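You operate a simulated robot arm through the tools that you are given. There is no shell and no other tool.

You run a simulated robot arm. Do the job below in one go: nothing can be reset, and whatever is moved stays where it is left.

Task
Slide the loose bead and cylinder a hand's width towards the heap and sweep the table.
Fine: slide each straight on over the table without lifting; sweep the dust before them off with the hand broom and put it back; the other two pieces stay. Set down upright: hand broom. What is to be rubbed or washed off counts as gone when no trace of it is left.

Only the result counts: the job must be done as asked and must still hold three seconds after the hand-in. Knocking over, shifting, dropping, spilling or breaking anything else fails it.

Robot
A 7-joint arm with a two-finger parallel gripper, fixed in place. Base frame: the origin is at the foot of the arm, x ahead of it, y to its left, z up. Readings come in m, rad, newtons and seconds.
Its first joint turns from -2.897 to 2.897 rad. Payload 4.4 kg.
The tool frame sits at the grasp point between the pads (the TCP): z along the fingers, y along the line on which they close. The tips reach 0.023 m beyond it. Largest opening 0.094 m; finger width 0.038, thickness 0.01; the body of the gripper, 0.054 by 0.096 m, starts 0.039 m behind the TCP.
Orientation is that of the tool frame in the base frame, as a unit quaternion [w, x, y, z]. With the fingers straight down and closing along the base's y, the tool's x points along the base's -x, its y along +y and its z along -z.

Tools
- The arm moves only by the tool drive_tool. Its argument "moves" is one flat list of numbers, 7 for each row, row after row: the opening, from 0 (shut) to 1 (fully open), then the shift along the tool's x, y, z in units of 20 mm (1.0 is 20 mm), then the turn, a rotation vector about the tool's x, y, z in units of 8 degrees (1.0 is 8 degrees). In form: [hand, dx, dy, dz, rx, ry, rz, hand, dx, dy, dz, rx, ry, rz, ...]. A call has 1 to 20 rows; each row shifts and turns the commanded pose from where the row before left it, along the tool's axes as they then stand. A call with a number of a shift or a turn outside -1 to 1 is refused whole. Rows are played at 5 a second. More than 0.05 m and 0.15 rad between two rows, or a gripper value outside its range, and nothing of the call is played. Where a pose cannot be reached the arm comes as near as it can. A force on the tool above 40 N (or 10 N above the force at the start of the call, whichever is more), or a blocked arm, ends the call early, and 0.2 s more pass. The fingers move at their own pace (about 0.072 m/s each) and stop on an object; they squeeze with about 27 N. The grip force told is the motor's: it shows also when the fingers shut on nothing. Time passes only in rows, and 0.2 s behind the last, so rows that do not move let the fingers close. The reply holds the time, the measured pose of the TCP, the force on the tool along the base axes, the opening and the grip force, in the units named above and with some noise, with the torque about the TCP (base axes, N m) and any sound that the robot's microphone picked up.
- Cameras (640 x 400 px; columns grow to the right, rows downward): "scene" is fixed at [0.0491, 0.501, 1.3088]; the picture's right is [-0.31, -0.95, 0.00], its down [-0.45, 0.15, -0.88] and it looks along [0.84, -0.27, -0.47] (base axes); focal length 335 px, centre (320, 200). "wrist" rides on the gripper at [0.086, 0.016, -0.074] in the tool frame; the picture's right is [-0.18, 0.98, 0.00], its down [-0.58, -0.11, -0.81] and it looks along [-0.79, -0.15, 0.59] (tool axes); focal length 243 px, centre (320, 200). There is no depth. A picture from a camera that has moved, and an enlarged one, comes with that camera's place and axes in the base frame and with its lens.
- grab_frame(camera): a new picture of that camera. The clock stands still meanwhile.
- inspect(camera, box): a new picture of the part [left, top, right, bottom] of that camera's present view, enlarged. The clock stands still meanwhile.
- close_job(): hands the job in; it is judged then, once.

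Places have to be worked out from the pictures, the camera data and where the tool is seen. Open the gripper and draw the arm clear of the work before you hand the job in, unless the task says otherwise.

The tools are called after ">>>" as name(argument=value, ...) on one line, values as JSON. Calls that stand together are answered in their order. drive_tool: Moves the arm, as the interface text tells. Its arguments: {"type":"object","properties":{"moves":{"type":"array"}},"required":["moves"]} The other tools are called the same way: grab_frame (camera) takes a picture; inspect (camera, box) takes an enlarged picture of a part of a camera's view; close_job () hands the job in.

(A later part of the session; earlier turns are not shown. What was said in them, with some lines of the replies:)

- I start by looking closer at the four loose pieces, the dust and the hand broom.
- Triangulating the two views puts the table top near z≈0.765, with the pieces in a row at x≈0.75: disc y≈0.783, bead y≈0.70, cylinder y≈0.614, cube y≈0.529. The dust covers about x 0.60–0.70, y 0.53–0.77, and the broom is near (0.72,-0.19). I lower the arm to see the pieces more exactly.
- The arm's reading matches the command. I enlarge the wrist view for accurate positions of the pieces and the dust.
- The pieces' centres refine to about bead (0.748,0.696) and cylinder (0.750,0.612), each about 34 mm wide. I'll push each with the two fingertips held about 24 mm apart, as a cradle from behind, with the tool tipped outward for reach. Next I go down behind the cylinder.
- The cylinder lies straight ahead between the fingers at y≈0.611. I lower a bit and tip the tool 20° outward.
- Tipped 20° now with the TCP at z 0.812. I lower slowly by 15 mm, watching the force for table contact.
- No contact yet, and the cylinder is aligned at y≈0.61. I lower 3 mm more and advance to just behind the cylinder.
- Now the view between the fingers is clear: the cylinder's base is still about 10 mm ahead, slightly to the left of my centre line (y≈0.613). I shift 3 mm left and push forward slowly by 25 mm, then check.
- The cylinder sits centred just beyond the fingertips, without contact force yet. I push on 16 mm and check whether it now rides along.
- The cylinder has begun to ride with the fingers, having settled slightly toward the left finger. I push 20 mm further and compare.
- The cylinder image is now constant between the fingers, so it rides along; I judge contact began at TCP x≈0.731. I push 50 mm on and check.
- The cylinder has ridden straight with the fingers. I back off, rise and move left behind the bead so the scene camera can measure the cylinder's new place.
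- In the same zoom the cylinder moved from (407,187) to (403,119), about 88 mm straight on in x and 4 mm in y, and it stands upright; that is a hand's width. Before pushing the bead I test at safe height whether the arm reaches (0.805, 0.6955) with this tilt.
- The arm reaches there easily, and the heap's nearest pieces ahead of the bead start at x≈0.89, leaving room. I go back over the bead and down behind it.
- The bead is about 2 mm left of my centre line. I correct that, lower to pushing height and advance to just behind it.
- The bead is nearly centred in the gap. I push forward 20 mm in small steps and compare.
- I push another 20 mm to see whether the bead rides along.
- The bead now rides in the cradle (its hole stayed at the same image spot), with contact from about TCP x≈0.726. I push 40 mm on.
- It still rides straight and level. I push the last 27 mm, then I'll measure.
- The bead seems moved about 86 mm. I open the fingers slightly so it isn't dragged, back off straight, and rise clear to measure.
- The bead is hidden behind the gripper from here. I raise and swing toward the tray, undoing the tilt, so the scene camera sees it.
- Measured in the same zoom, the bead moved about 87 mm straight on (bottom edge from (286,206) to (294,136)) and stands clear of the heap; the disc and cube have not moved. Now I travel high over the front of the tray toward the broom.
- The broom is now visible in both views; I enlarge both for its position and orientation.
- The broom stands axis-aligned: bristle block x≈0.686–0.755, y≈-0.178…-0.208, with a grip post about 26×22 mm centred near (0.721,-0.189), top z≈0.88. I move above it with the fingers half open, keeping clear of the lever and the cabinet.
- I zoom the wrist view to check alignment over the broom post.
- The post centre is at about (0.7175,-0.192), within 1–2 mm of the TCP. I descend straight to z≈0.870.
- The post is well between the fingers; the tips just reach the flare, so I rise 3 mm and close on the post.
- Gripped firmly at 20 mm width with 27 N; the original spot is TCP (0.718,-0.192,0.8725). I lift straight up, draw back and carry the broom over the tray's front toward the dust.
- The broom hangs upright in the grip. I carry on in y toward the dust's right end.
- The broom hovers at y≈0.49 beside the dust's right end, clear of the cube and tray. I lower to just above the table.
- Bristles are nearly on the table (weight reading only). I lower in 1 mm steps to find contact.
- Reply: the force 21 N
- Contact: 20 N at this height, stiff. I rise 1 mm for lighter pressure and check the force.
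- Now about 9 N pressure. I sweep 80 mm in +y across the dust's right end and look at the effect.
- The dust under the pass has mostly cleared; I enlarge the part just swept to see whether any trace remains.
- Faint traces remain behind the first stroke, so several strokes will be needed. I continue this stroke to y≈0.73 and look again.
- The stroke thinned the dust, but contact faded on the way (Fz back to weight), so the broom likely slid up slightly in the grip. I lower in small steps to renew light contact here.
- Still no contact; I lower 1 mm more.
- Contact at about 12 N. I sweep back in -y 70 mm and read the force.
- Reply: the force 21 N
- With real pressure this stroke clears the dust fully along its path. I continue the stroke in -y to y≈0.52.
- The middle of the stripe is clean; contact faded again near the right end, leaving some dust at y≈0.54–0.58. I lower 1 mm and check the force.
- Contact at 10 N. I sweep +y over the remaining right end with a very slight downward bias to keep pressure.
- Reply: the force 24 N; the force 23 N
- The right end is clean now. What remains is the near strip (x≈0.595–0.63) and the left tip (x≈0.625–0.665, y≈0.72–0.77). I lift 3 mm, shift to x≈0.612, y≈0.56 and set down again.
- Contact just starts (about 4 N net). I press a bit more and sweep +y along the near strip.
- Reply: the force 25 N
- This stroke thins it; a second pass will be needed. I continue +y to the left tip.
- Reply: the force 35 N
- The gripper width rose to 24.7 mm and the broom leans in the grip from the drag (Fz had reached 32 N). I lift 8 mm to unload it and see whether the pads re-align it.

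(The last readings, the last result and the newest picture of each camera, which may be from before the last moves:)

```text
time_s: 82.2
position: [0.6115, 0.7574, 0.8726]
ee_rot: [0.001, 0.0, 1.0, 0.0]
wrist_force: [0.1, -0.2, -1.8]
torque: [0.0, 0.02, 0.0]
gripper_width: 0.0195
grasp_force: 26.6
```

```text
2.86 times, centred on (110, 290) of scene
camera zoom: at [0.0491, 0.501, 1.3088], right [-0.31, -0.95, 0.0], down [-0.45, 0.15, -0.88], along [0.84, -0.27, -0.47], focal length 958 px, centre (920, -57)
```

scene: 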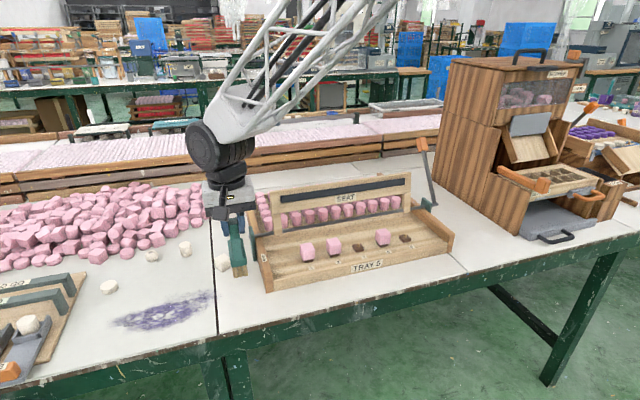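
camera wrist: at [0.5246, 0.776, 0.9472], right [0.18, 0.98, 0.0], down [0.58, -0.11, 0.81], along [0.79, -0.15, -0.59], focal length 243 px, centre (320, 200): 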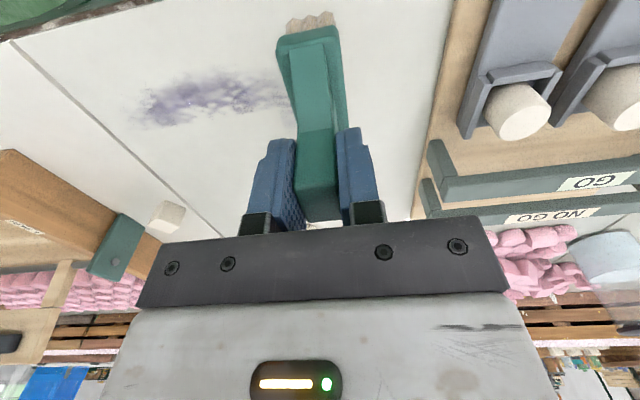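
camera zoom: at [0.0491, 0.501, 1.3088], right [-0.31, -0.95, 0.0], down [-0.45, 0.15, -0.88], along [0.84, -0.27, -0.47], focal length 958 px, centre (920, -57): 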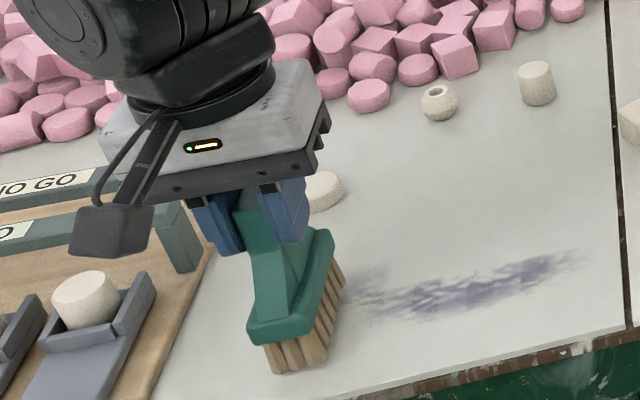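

Unloaded, it snapped back upright (19.5 mm width). I'll keep the pressure near 10 N from here. I lower to contact again for the return stroke.

>>> drive_tool(moves=[0, 0, 0, 0.1, 0, 0, 0, 0, 0, 0, 0.1, 0, 0, 0, 0, 0, 0, 0, 0, 0, 0])

>>> drive_tool(moves=[0, 0, 0, 0.04, 0, 0, 0, 0, 0, 0, 0, 0, 0, 0])

```text
time_s: 83.0
position: [0.6119, 0.7571, 0.8701]
ee_rot: [0.0, 0.0, 1.0, 0.001]
wrist_force: [0.2, -0.5, -1.6]
torque: [-0.01, 0.01, -0.05]
gripper_width: 0.0196
grasp_force: 26.9
```

```text
time_s: 83.6
position: [0.6115, 0.7581, 0.8681]
ee_rot: [0.0, 0.0, 1.0, -0.001]
wrist_force: [0.3, 0.2, -1.7]
torque: [-0.03, -0.01, 0.03]
gripper_width: 0.0198
grasp_force: 26.9
```

>>> drive_tool(moves=[0, 0, 0, 0.04, 0, 0, 0, 0, 0, 0, 0.02, 0, 0, 0, 0, 0, 0, 0, 0, 0, 0])

```text
time_s: 84.4
position: [0.611, 0.7572, 0.8673]
ee_rot: [0.0, 0.0, 1.0, 0.0]
wrist_force: [0.3, -1.9, 4.5]
torque: [-0.1, 0.12, 0.0]
gripper_width: 0.0199
grasp_force: 27.4
```

Light contact, about 6 N net. I press 0.4 mm more and sweep back in -y.

>>> drive_tool(moves=[0, 0, 0, 0.02, 0, 0, 0, 0, 0, -0.4, 0, 0, 0, 0, 0, 0, -0.4, 0, 0, 0, 0, 0, 0, -0.4, 0, 0, 0, 0, 0, 0, -0.4, 0, 0, 0, 0, 0, 0, -0.4, 0, 0, 0, 0, 0, 0, -0.4, 0, 0, 0, 0])

>>> inspect(camera="scene", box=[80, 220, 280, 345])

```text
time_s: 86.0
position: [0.6106, 0.7082, 0.8674]
ee_rot: [0.001, -0.001, 1.0, 0.0]
wrist_force: [1.2, 3.4, 6.3]
torque: [0.44, -0.19, 0.02]
gripper_width: 0.0198
grasp_force: 27.2
```

```text
3.20 times, centred on (180, 282) of scene
camera zoom: at [0.0491, 0.501, 1.3088], right [-0.31, -0.95, 0.0], down [-0.45, 0.15, -0.88], along [0.84, -0.27, -0.47], focal length 1073 px, centre (768, -64)
```

zoom: 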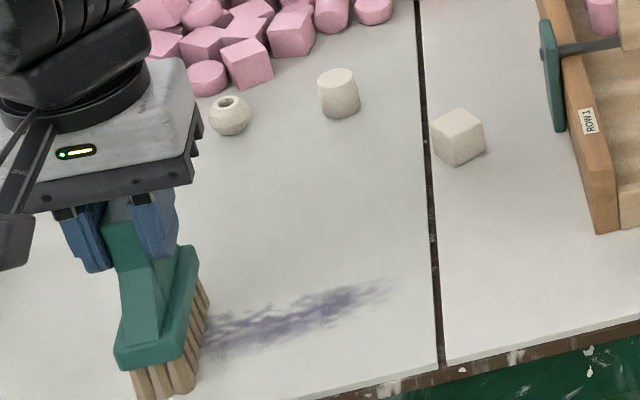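

The area left of the broom looks clean now. I continue the stroke in -y with the force at about 8 N.

>>> drive_tool(moves=[0, 0, -0.4, 0.005, 0, 0, 0, 0, 0, -0.4, 0.005, 0, 0, 0, 0, 0, -0.4, 0.005, 0, 0, 0, 0, 0, -0.4, 0, 0, 0, 0, 0, 0, -0.4, 0, 0, 0, 0, 0, 0, -0.4, 0, 0, 0, 0])

>>> inspect(camera="scene", box=[80, 220, 280, 345])

```text
time_s: 87.4
position: [0.6101, 0.6636, 0.8663]
ee_rot: [0.0, -0.001, 1.0, 0.001]
wrist_force: [1.5, 8.5, 20.6]
torque: [0.55, -0.15, 0.05]
gripper_width: 0.0199
grasp_force: 26.9
```

```text
3.20 times, centred on (180, 282) of scene
camera zoom: at [0.0491, 0.501, 1.3088], right [-0.31, -0.95, 0.0], down [-0.45, 0.15, -0.88], along [0.84, -0.27, -0.47], focal length 1073 px, centre (768, -64)
```

zoom: 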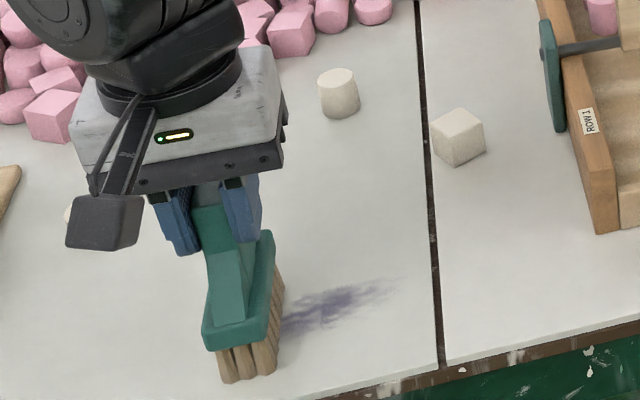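

It clears well behind the broom. Pressure is 20 N, so I ease 0.3 mm and continue in -y.

>>> drive_tool(moves=[0, 0, -0.4, -0.015, 0, 0, 0, 0, 0, -0.4, 0, 0, 0, 0, 0, 0, -0.4, 0, 0, 0, 0, 0, 0, -0.4, 0, 0, 0, 0, 0, 0, -0.4, 0, 0, 0, 0, 0, 0, -0.4, 0, 0, 0, 0])

>>> drive_tool(moves=[0, 0, -0.4, 0, 0, 0, 0, 0, 0, -0.4, 0, 0, 0, 0, 0, 0, -0.4, 0, 0, 0, 0, 0, 0, -0.4, 0, 0, 0, 0, 0, 0, -0.4, 0, 0, 0, 0, 0, 0, -0.4, 0, 0, 0, 0])

>>> inspect(camera="scene", box=[80, 220, 280, 345])

```text
time_s: 88.8
position: [0.6096, 0.6134, 0.8659]
ee_rot: [0.0, 0.0, 1.0, 0.0]
wrist_force: [0.1, -0.9, -2.4]
torque: [0.01, -0.01, -0.01]
gripper_width: 0.0197
grasp_force: 26.8
```

```text
time_s: 90.2
position: [0.6119, 0.5656, 0.8664]
ee_rot: [0.0, 0.001, 1.0, 0.001]
wrist_force: [-0.1, -0.7, -1.6]
torque: [0.0, -0.03, 0.04]
gripper_width: 0.0198
grasp_force: 26.5
```

```text
3.20 times, centred on (180, 282) of scene
camera zoom: at [0.0491, 0.501, 1.3088], right [-0.31, -0.95, 0.0], down [-0.45, 0.15, -0.88], along [0.84, -0.27, -0.47], focal length 1073 px, centre (768, -64)
```

zoom: 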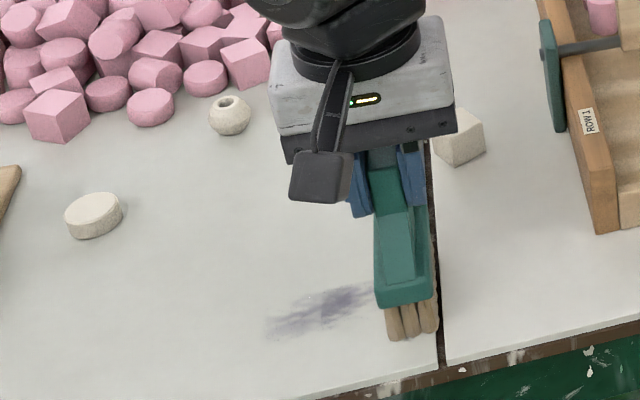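

Contact was lost there, leaving a patch at y≈0.58–0.65. I lower to contact again and go over it in +y.

>>> drive_tool(moves=[0, 0, 0, 0.04, 0, 0, 0, 0, 0, 0, 0, 0, 0, 0])

>>> drive_tool(moves=[0, 0, 0, 0.03, 0, 0, 0, 0, 0, 0, 0, 0, 0, 0])

```text
time_s: 90.8
position: [0.6123, 0.5654, 0.8668]
ee_rot: [0.0, -0.001, 1.0, -0.001]
wrist_force: [0.1, 0.2, -1.9]
torque: [0.01, 0.0, 0.02]
gripper_width: 0.0196
grasp_force: 27.2
```

```text
time_s: 91.4
position: [0.6113, 0.5661, 0.866]
ee_rot: [0.0, 0.0, 1.0, 0.0]
wrist_force: [-0.5, -2.3, 5.5]
torque: [-0.17, 0.4, 0.08]
gripper_width: 0.0197
grasp_force: 27.1
```

>>> drive_tool(moves=[0, 0, 0.4, 0.02, 0, 0, 0, 0, 0, 0.4, 0, 0, 0, 0, 0, 0, 0.4, 0, 0, 0, 0, 0, 0, 0.4, 0, 0, 0, 0, 0, 0, 0.4, 0, 0, 0, 0, 0, 0, 0.4, 0, 0, 0, 0])

>>> drive_tool(moves=[0, 0, 0.4, 0, 0, 0, 0, 0, 0, 0.4, 0, 0, 0, 0, 0, 0, 0.4, 0, 0, 0, 0, 0, 0, 0.4, 0, 0, 0, 0, 0, 0, 0.4, 0, 0, 0, 0, 0, 0, 0.4, 0, 0, 0, 0, 0, 0, 0.4, 0, 0, 0, 0])

>>> inspect(camera="scene", box=[80, 220, 280, 345])

```text
time_s: 92.8
position: [0.612, 0.6122, 0.8655]
ee_rot: [0.0, 0.0, 1.0, 0.001]
wrist_force: [0.9, -8.4, 19.3]
torque: [-0.54, -0.09, 0.04]
gripper_width: 0.02
grasp_force: 27.1
```

```text
time_s: 94.4
position: [0.611, 0.6685, 0.866]
ee_rot: [0.001, 0.0, 1.0, -0.001]
wrist_force: [0.4, -6.4, 14.3]
torque: [-0.46, -0.15, -0.06]
gripper_width: 0.0199
grasp_force: 27.1
```

```text
3.20 times, centred on (180, 282) of scene
camera zoom: at [0.0491, 0.501, 1.3088], right [-0.31, -0.95, 0.0], down [-0.45, 0.15, -0.88], along [0.84, -0.27, -0.47], focal length 1073 px, centre (768, -64)
```

zoom: 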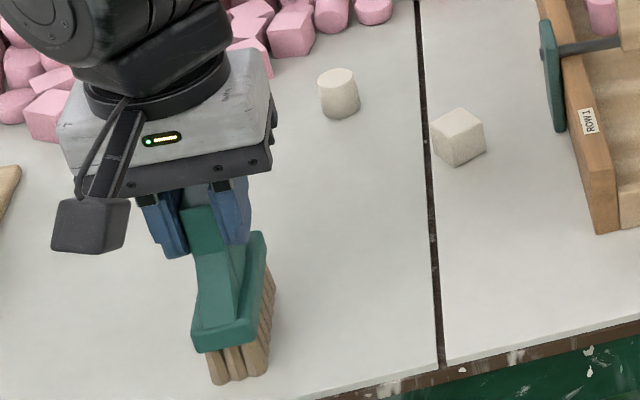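

The dust is gone along both strips. I lift the broom clear and move aside to check the whole area for traces.

>>> drive_tool(moves=[0, 0, 0, -0.3, 0, 0, 0, 0, 0, 0, -0.8, 0, 0, 0, 0, 0, 0, -1, 0, 0, 0, 0, 0, 0, -1, 0, 0, 0, 0, 0, -0.5, -1, 0, 0, 0, 0, 0, -1, -1, 0, 0, 0, 0, 0, -1, -1, 0, 0, 0, 0, 0, -1, -1, 0, 0, 0, 0, 0, -1, -0.5, 0, 0, 0, 0, 0, -1, 0, 0, 0, 0, 0, 0, -1, 0, 0, 0, 0, 0, 0, -1, 0, 0, 0, 0, 0, 0, -1, 0, 0, 0, 0, 0, 0, -1, 0, 0, 0, 0, 0, 0, 0, 0, 0, 0, 0])

>>> inspect(camera="scene", box=[80, 240, 240, 340])

>>> grab_frame(camera="wrist")

>>> grab_frame(camera="scene")

```text
time_s: 97.6
position: [0.6126, 0.4829, 1.0185]
ee_rot: [0.0, 0.0, 1.0, 0.001]
wrist_force: [0.3, 0.1, -1.2]
torque: [-0.03, 0.02, 0.0]
gripper_width: 0.0198
grasp_force: 26.8
```

```text
4.00 times, centred on (160, 290) of scene
camera zoom: at [0.0491, 0.501, 1.3088], right [-0.31, -0.95, 0.0], down [-0.45, 0.15, -0.88], along [0.84, -0.27, -0.47], focal length 1342 px, centre (960, -160)
```

zoom: 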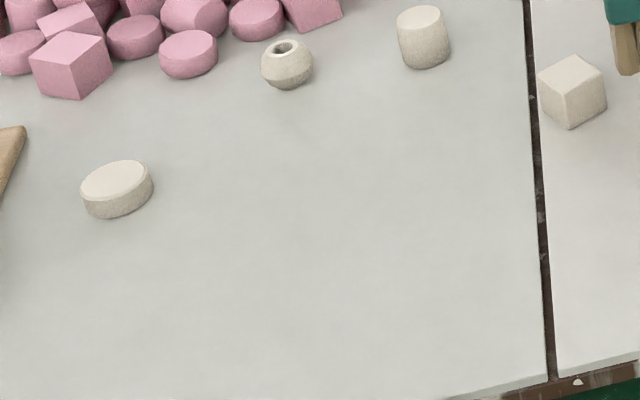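

```text
taken
camera wrist: at [0.5248, 0.5, 1.0937], right [0.18, 0.98, 0.0], down [0.58, -0.11, 0.81], along [0.79, -0.15, -0.59], focal length 243 px, centre (320, 200)
```

wrist: 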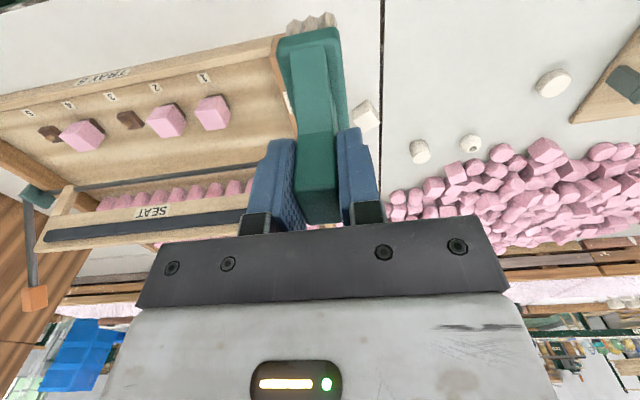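

```text
taken
```

scene: 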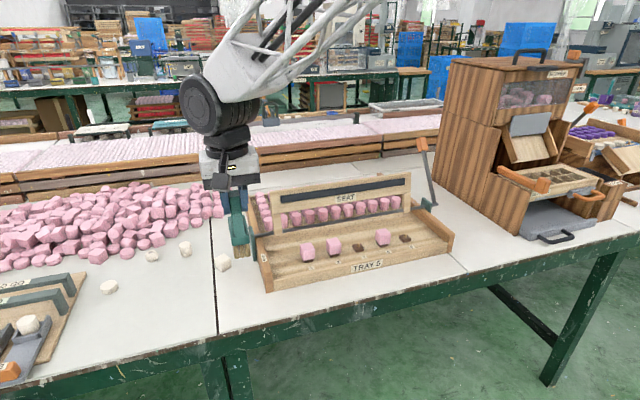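

It looks clean; I zoom in strongly on each part of the former dust area for faint traces.

>>> inspect(camera="scene", box=[165, 275, 235, 320])

>>> inspect(camera="scene", box=[100, 290, 170, 335])

>>> inspect(camera="wrist", box=[370, 0, 570, 110])

```text
8.89 times, centred on (200, 298) of scene
camera zoom: at [0.0491, 0.501, 1.3088], right [-0.31, -0.95, 0.0], down [-0.45, 0.15, -0.88], along [0.84, -0.27, -0.47], focal length 2981 px, centre (1387, -667)
```

zoom: 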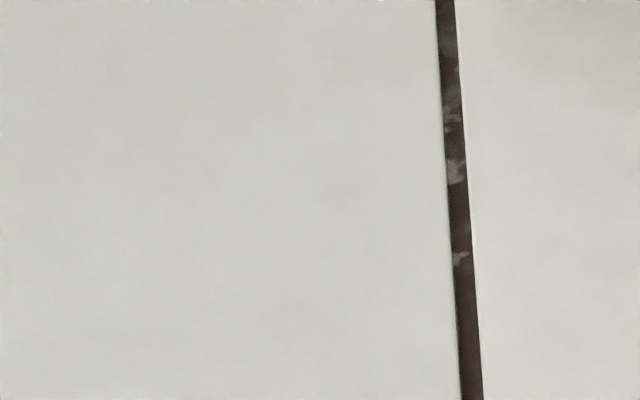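

```text
8.89 times, centred on (135, 312) of scene
camera zoom: at [0.0491, 0.501, 1.3088], right [-0.31, -0.95, 0.0], down [-0.45, 0.15, -0.88], along [0.84, -0.27, -0.47], focal length 2981 px, centre (1964, -800)
```

zoom: 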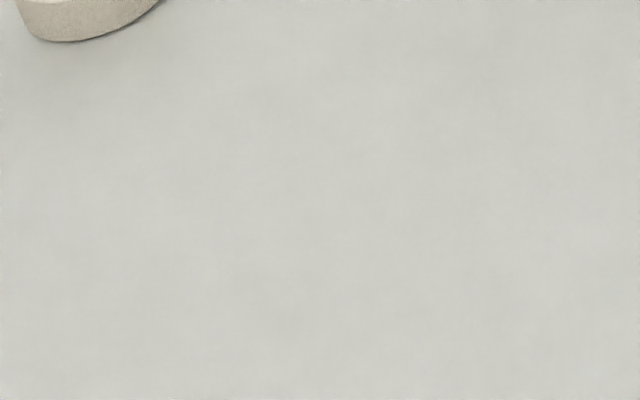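

```text
3.20 times, centred on (470, 55) of wrist
camera zoom: at [0.5248, 0.5, 1.0937], right [0.18, 0.98, 0.0], down [0.58, -0.11, 0.81], along [0.79, -0.15, -0.59], focal length 776 px, centre (-160, 664)
```

zoom: 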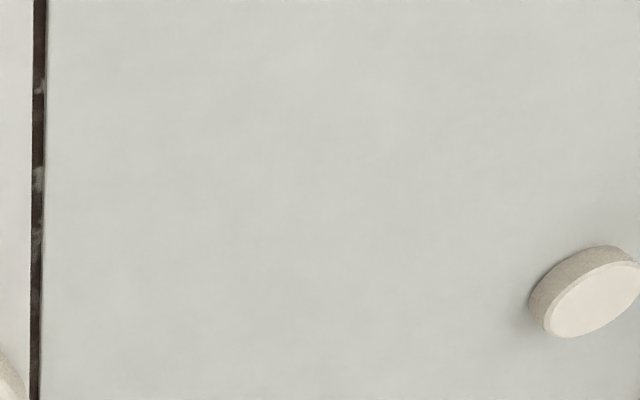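

All clean at this magnification. Two last tight checks at the left tip and the far edge of the former dust.

>>> inspect(camera="scene", box=[98, 300, 138, 325])

>>> inspect(camera="scene", box=[150, 278, 222, 323])

>>> inspect(camera="scene", box=[215, 225, 275, 275])

```text
16.00 times, centred on (118, 312) of scene
camera zoom: at [0.0491, 0.501, 1.3088], right [-0.31, -0.95, 0.0], down [-0.45, 0.15, -0.88], along [0.84, -0.27, -0.47], focal length 5366 px, centre (3552, -1600)
```

zoom: 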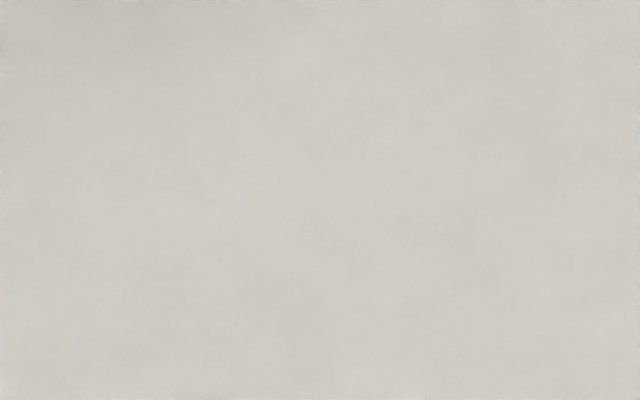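

```text
8.89 times, centred on (186, 300) of scene
camera zoom: at [0.0491, 0.501, 1.3088], right [-0.31, -0.95, 0.0], down [-0.45, 0.15, -0.88], along [0.84, -0.27, -0.47], focal length 2981 px, centre (1511, -693)
```

zoom: 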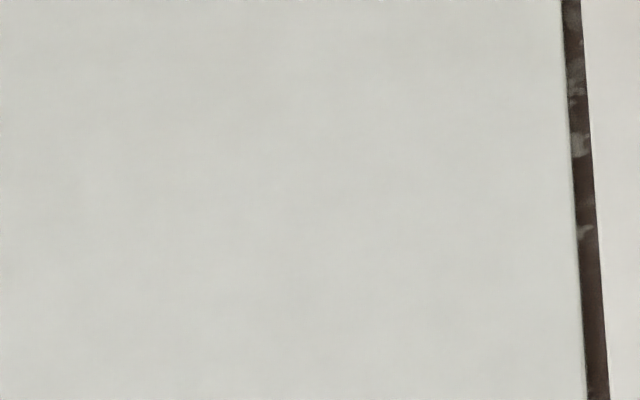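

```text
8.00 times, centred on (245, 250) of scene
camera zoom: at [0.0491, 0.501, 1.3088], right [-0.31, -0.95, 0.0], down [-0.45, 0.15, -0.88], along [0.84, -0.27, -0.47], focal length 2683 px, centre (920, -200)
```

zoom: 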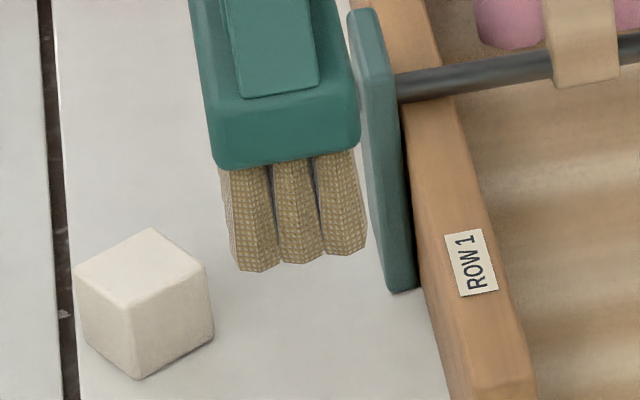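

No trace left; only the table's own joint shows. Now I carry the broom back over the tray's front at height.

>>> drive_tool(moves=[0, 0, -0.5, -0.3, 0, 0, 0, 0, 0, -1, -0.3, 0, 0, 0, 0, 0, -1, -0.2, 0, 0, 0, 0, 0, -1, 0, 0, 0, 0, 0, 0, -1, 0, 0, 0, 0, 0, 0, -1, 0, 0, 0, 0, 0, 0, -1, 0, 0, 0, 0, 0, 0, -1, 0, 0, 0, 0, 0, 0, -1, 0, 0, 0, 0, 0, 0, -1, 0, 0, 0, 0, 0, 0, -1, 0, 0, 0, 0, 0, 0, -1, 0, 0, 0, 0, 0, 0, -1, 0, 0, 0, 0, 0, 0, -1, 0, 0, 0, 0, 0, 0, -1, 0, 0, 0, 0, 0, 0, -1, 0, 0, 0, 0, 0, 0, -1, 0, 0, 0, 0, 0, 0, -1, 0, 0, 0, 0, 0, 0, -1, 0, 0, 0, 0, 0, 0, -1, 0, 0, 0, 0])

>>> drive_tool(moves=[0, 0, -1, 0, 0, 0, 0, 0, 0, -1, 0, 0, 0, 0, 0, 0, -1, 0, 0, 0, 0, 0, 0, -1, 0, 0, 0, 0, 0, 0, -1, 0, 0, 0, 0, 0, 0, -1, 0, 0, 0, 0, 0, 0, -1, 0, 0, 0, 0, 0, 0, -1, 0, 0, 0, 0, 0, 0, -1, 0, 0, 0, 0, 0, 0, -1, 0, 0, 0, 0, 0, 0, -1, 0, 0, 0, 0, 0, 0, -1, 0, 0, 0, 0, 0, 0, -1, 0, 0, 0, 0, 0, 0, -0.8, 0, 0, 0, 0, 0, 0, -0.4, 0, 0, 0, 0, 0, 0, 0, 0, 0, 0, 0])

>>> grab_frame(camera="scene")

```text
time_s: 101.8
position: [0.6109, 0.0892, 1.033]
ee_rot: [0.0, 0.0, 1.0, 0.0]
wrist_force: [-0.2, -0.5, -1.2]
torque: [0.0, -0.01, -0.03]
gripper_width: 0.0198
grasp_force: 27.1
```

```text
time_s: 105.2
position: [0.611, -0.1969, 1.0313]
ee_rot: [0.0, 0.0, 1.0, 0.0]
wrist_force: [0.3, -0.4, -2.0]
torque: [0.01, 0.02, 0.0]
gripper_width: 0.0202
grasp_force: 26.8
```

```text
taken
```

scene: 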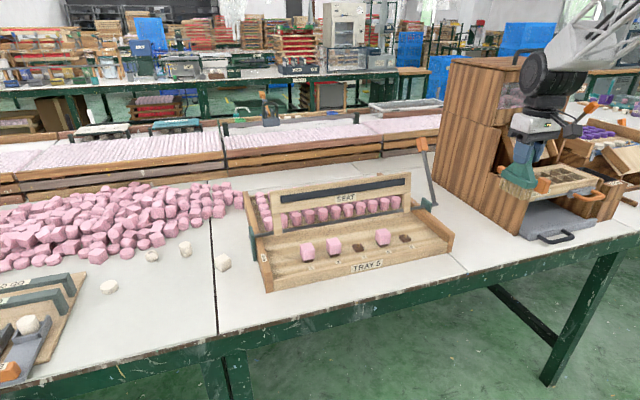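

The broom is back at its y. I move forward over its old spot and lower to about 35 mm above the table, then check.

>>> drive_tool(moves=[0, -0.9, 0.1, 0.1, 0, 0, 0, 0, -0.9, 0.05, 0.3, 0, 0, 0, 0, -0.9, 0, 0.3, 0, 0, 0, 0, -0.9, 0, 0.3, 0, 0, 0, 0, -0.9, 0, 0.3, 0, 0, 0, 0, -0.85, 0, 0.3, 0, 0, 0, 0, 0, 0, 0.8, 0, 0, 0, 0, 0, 0, 0.8, 0, 0, 0, 0, 0, 0, 0.8, 0, 0, 0, 0, 0, 0, 0.8, 0, 0, 0, 0, 0, 0, 0.8, 0, 0, 0, 0, 0, 0, 0.8, 0, 0, 0, 0, 0, 0, 0, 0, 0, 0])

>>> grab_frame(camera="wrist")

>>> inspect(camera="scene", box=[430, 150, 530, 245])

```text
time_s: 108.0
position: [0.7203, -0.1935, 0.9047]
ee_rot: [-0.001, 0.0, 1.0, 0.001]
wrist_force: [-0.5, 0.4, -2.2]
torque: [0.02, -0.01, 0.04]
gripper_width: 0.02
grasp_force: 26.4
```

```text
taken
camera wrist: at [0.6331, -0.1751, 0.9791], right [0.18, 0.98, 0.0], down [0.58, -0.11, 0.81], along [0.79, -0.15, -0.59], focal length 243 px, centre (320, 200)
```

wrist: 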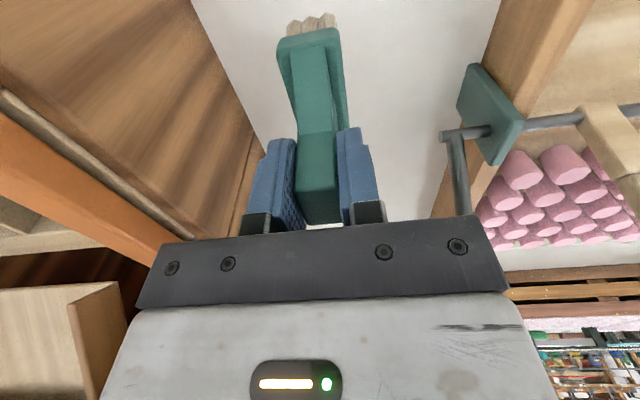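

```text
4.21 times, centred on (480, 198) of scene
camera zoom: at [0.0491, 0.501, 1.3088], right [-0.31, -0.95, 0.0], down [-0.45, 0.15, -0.88], along [0.84, -0.27, -0.47], focal length 1412 px, centre (-354, 210)
```

zoom: 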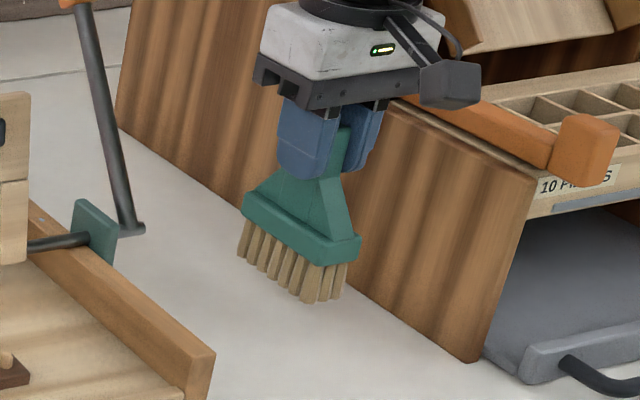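

Over its old spot within 2 mm. I lower to just above contact height.

>>> drive_tool(moves=[0, 0.1, 0.05, 0.5, 0, 0, 0, 0, 0, 0, 0.5, 0, 0, 0, 0, 0, 0, 0.4, 0, 0, 0, 0, 0, 0, 0.3, 0, 0, 0, 0, 0, 0, 0, 0, 0, 0])

>>> drive_tool(moves=[0, 0, 0, 0.05, 0, 0, 0, 0, 0, 0, 0.05, 0, 0, 0, 0, 0, 0, 0, 0, 0, 0])

```text
time_s: 109.2
position: [0.7157, -0.1922, 0.8701]
ee_rot: [0.0, 0.0, 1.0, 0.0]
wrist_force: [0.0, 0.5, -2.5]
torque: [0.01, -0.04, -0.01]
gripper_width: 0.0195
grasp_force: 26.9
```

```text
time_s: 110.0
position: [0.7154, -0.1913, 0.8693]
ee_rot: [0.0, 0.0, 1.0, 0.0]
wrist_force: [0.1, 0.1, -2.1]
torque: [-0.02, 0.01, -0.01]
gripper_width: 0.0201
grasp_force: 26.8
```

No contact yet; I correct x by 2 mm and go down in 1 mm steps.

>>> drive_tool(moves=[0, -0.12, 0, 0.05, 0, 0, 0, 0, 0, 0, 0, 0, 0, 0])

>>> drive_tool(moves=[0, 0, 0, 0.04, 0, 0, 0, 0, 0, 0, 0, 0, 0, 0])

```text
time_s: 110.6
position: [0.7181, -0.1923, 0.8674]
ee_rot: [0.0, 0.0, 1.0, 0.0]
wrist_force: [0.6, 0.4, -1.9]
torque: [-0.04, 0.0, 0.0]
gripper_width: 0.0198
grasp_force: 26.9
```

```text
time_s: 111.2
position: [0.7167, -0.1915, 0.868]
ee_rot: [0.0, 0.0, 1.0, 0.0]
wrist_force: [-0.6, -0.6, -1.9]
torque: [-0.02, 0.01, 0.02]
gripper_width: 0.0194
grasp_force: 27.0
```

>>> drive_tool(moves=[0, 0, 0, 0.04, 0, 0, 0, 0, 0, 0, 0, 0, 0, 0])

>>> inspect(camera="scene", box=[430, 150, 530, 245])

```text
time_s: 111.8
position: [0.7182, -0.191, 0.8666]
ee_rot: [0.001, -0.001, 1.0, 0.0]
wrist_force: [-0.5, 0.0, -1.3]
torque: [-0.01, -0.01, 0.03]
gripper_width: 0.0199
grasp_force: 27.3
```

```text
4.21 times, centred on (480, 198) of scene
camera zoom: at [0.0491, 0.501, 1.3088], right [-0.31, -0.95, 0.0], down [-0.45, 0.15, -0.88], along [0.84, -0.27, -0.47], focal length 1412 px, centre (-354, 210)
```

zoom: 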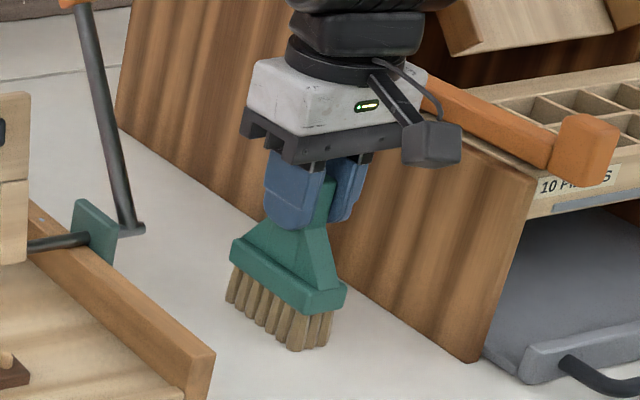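

Its picture position now matches the original within a pixel or two; I lower 0.8 mm more for touch.

>>> drive_tool(moves=[0, 0, 0, 0.04, 0, 0, 0, 0, 0, 0, 0, 0, 0, 0])

```text
time_s: 112.4
position: [0.7188, -0.1917, 0.8658]
ee_rot: [0.0, -0.001, 1.0, 0.0]
wrist_force: [-0.1, 0.0, -1.5]
torque: [-0.01, -0.01, 0.0]
gripper_width: 0.0198
grasp_force: 27.4
```

>>> drive_tool(moves=[0, 0, 0, 0.03, 0, 0, 0, 0, 0, 0, 0, 0, 0, 0])

```text
time_s: 113.0
position: [0.7174, -0.1919, 0.8653]
ee_rot: [0.0, 0.0, 1.0, 0.0]
wrist_force: [-0.1, -0.4, -0.8]
torque: [0.03, -0.05, -0.03]
gripper_width: 0.0197
grasp_force: 27.3
```

>>> drive_tool(moves=[0, 0, 0, 0.03, 0, 0, 0, 0, 0, 0, 0, 0, 0, 0])

```text
time_s: 113.6
position: [0.7179, -0.1902, 0.8662]
ee_rot: [0.001, 0.0, 1.0, 0.0]
wrist_force: [-4.2, 3.3, 14.4]
torque: [0.19, 0.6, -0.07]
gripper_width: 0.0197
grasp_force: 27.1
```

Contact. I ease 0.4 mm and open the fingers to set the broom down.

>>> drive_tool(moves=[0, 0, 0, -0.02, 0, 0, 0, 0, 0, 0, 0, 0, 0, 0, 0.25, 0, 0, 0, 0, 0, 0, 0.35, 0, 0, 0, 0, 0, 0, 0.5, 0, 0, 0, 0, 0, 0, 0.5, 0, 0, 0, 0, 0, 0])

>>> inspect(camera="scene", box=[430, 150, 530, 245])

>>> grab_frame(camera="wrist")

```text
time_s: 115.0
position: [0.7182, -0.1895, 0.8646]
ee_rot: [0.001, -0.001, 1.0, 0.0]
wrist_force: [0.2, 0.4, -1.0]
torque: [0.05, -0.01, -0.01]
gripper_width: 0.047
grasp_force: 0.1
```

```text
4.21 times, centred on (480, 198) of scene
camera zoom: at [0.0491, 0.501, 1.3088], right [-0.31, -0.95, 0.0], down [-0.45, 0.15, -0.88], along [0.84, -0.27, -0.47], focal length 1412 px, centre (-354, 210)
```

zoom: 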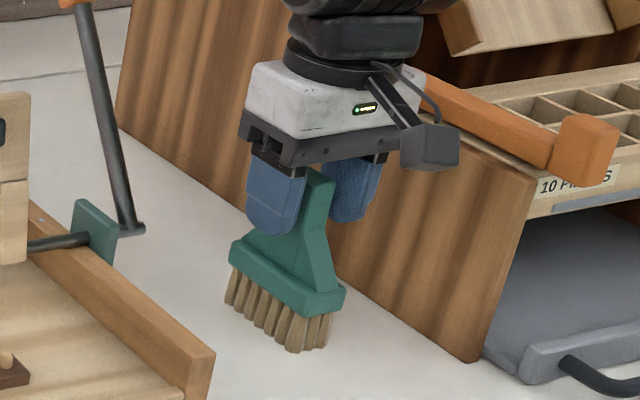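

```text
taken
camera wrist: at [0.6318, -0.172, 0.9399], right [0.18, 0.98, 0.0], down [0.58, -0.11, 0.81], along [0.79, -0.15, -0.59], focal length 243 px, centre (320, 200)
```

wrist: 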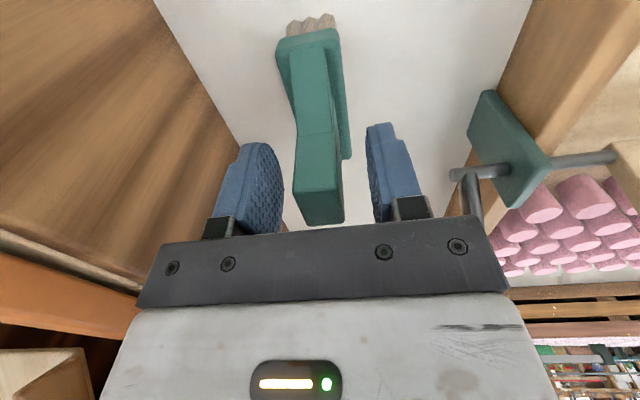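

The broom stands upright, within about 4 mm of its original place. I rise straight up off it and draw back clear.

>>> drive_tool(moves=[0.5, 0, 0, -0.4, 0, 0, 0, 0.5, 0, 0, -0.8, 0, 0, 0, 0.5, 0, 0, -1, 0, 0, 0, 0.5, 0, 0, -1, 0, 0, 0, 0.5, 0, 0, -1, 0, 0, 0, 0.5, 0, 0, -1, 0, 0, 0, 0.5, 0.8, 0, -1, 0, 0, 0, 0.5, 0.8, 0, -1, 0, 0, 0, 0.5, 0.8, 0.3, -1, 0, 0, 0, 0.7, 0.8, 0.6, -1, 0, 0, 0, 0.8, 0.8, 1, -0.5, 0, 0, 0, 0.9, 0.8, 1, -0.5, 0, 0, 0, 1, 0.8, 1, 0, 0, 0, 0, 1, 0.8, 1, 0, 0, 0, 0, 1, 0, 1, 0, 0, 0, 0, 1, 0, 1, 0, 0, 0, 0, 1, 0, 0, 0, 0, 0, 0])

>>> grab_frame(camera="scene")

>>> inspect(camera="scene", box=[435, 175, 515, 245])

>>> inspect(camera="scene", box=[60, 220, 260, 345])

```text
time_s: 118.6
position: [0.5922, -0.0519, 1.0686]
ee_rot: [0.0, 0.0, 1.0, 0.0]
wrist_force: [0.5, 1.0, -0.4]
torque: [-0.01, -0.03, -0.01]
gripper_width: 0.0939
grasp_force: 0.2
```

```text
taken
```

scene: 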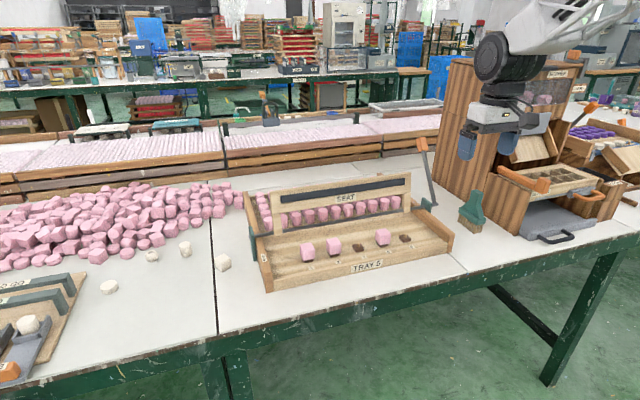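

```text
5.71 times, centred on (475, 210) of scene
camera zoom: at [0.0491, 0.501, 1.3088], right [-0.31, -0.95, 0.0], down [-0.45, 0.15, -0.88], along [0.84, -0.27, -0.47], focal length 1916 px, centre (-566, 143)
```

zoom: 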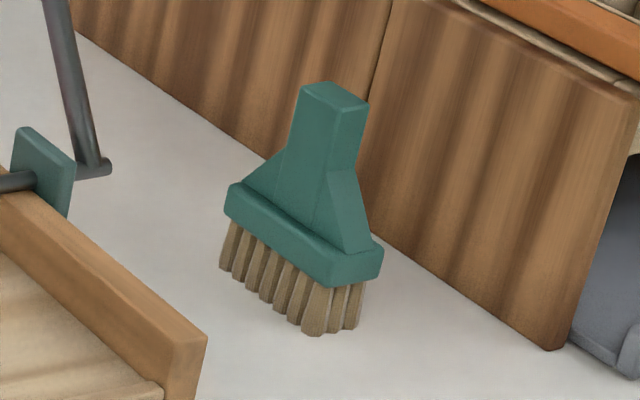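

```text
3.20 times, centred on (160, 282) of scene
camera zoom: at [0.0491, 0.501, 1.3088], right [-0.31, -0.95, 0.0], down [-0.45, 0.15, -0.88], along [0.84, -0.27, -0.47], focal length 1073 px, centre (832, -64)
```

zoom: 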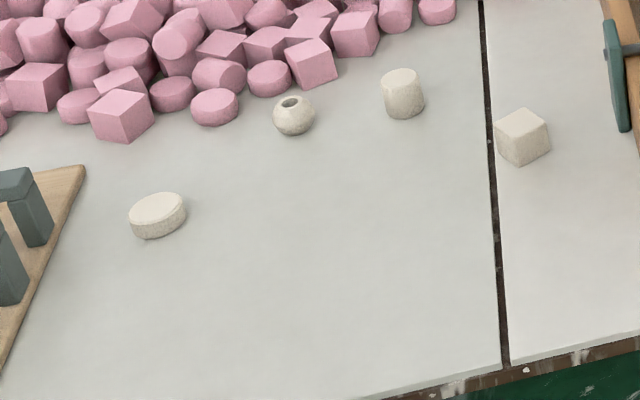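

Everything is in place. The broom stands upright on its spot, about 4 mm from where it was, and the table shows no dust. Bead and cylinder are moved 87–88 mm straight toward the heap and upright, the disc and cube haven't moved, and the gripper is open and clear. I hand in.

>>> close_job()

```text
The job is handed in.
```

The bead and the cylinder are each slid a hand's width towards the heap. The dust is swept off and the hand broom is back in its place. The job is handed in; I have no verdict on it yet.

- **Bead and cylinder:** I pushed each one straight on over the table without lifting. By the scene camera they moved about 87 mm and 88 mm, with about 4 mm of sideways drift. Both are upright and clear of the heap.
- **Disc and cube:** they are where they were.
- **Dust:** it took several strokes. Enlarged views of the whole area afterwards showed no trace.
- **Hand broom:** it stands upright about 4 mm from its original spot. It slid up and once leaned in the grip while sweeping, but straightened as soon as I lifted it.

The gripper is open and the arm is drawn clear of the work.
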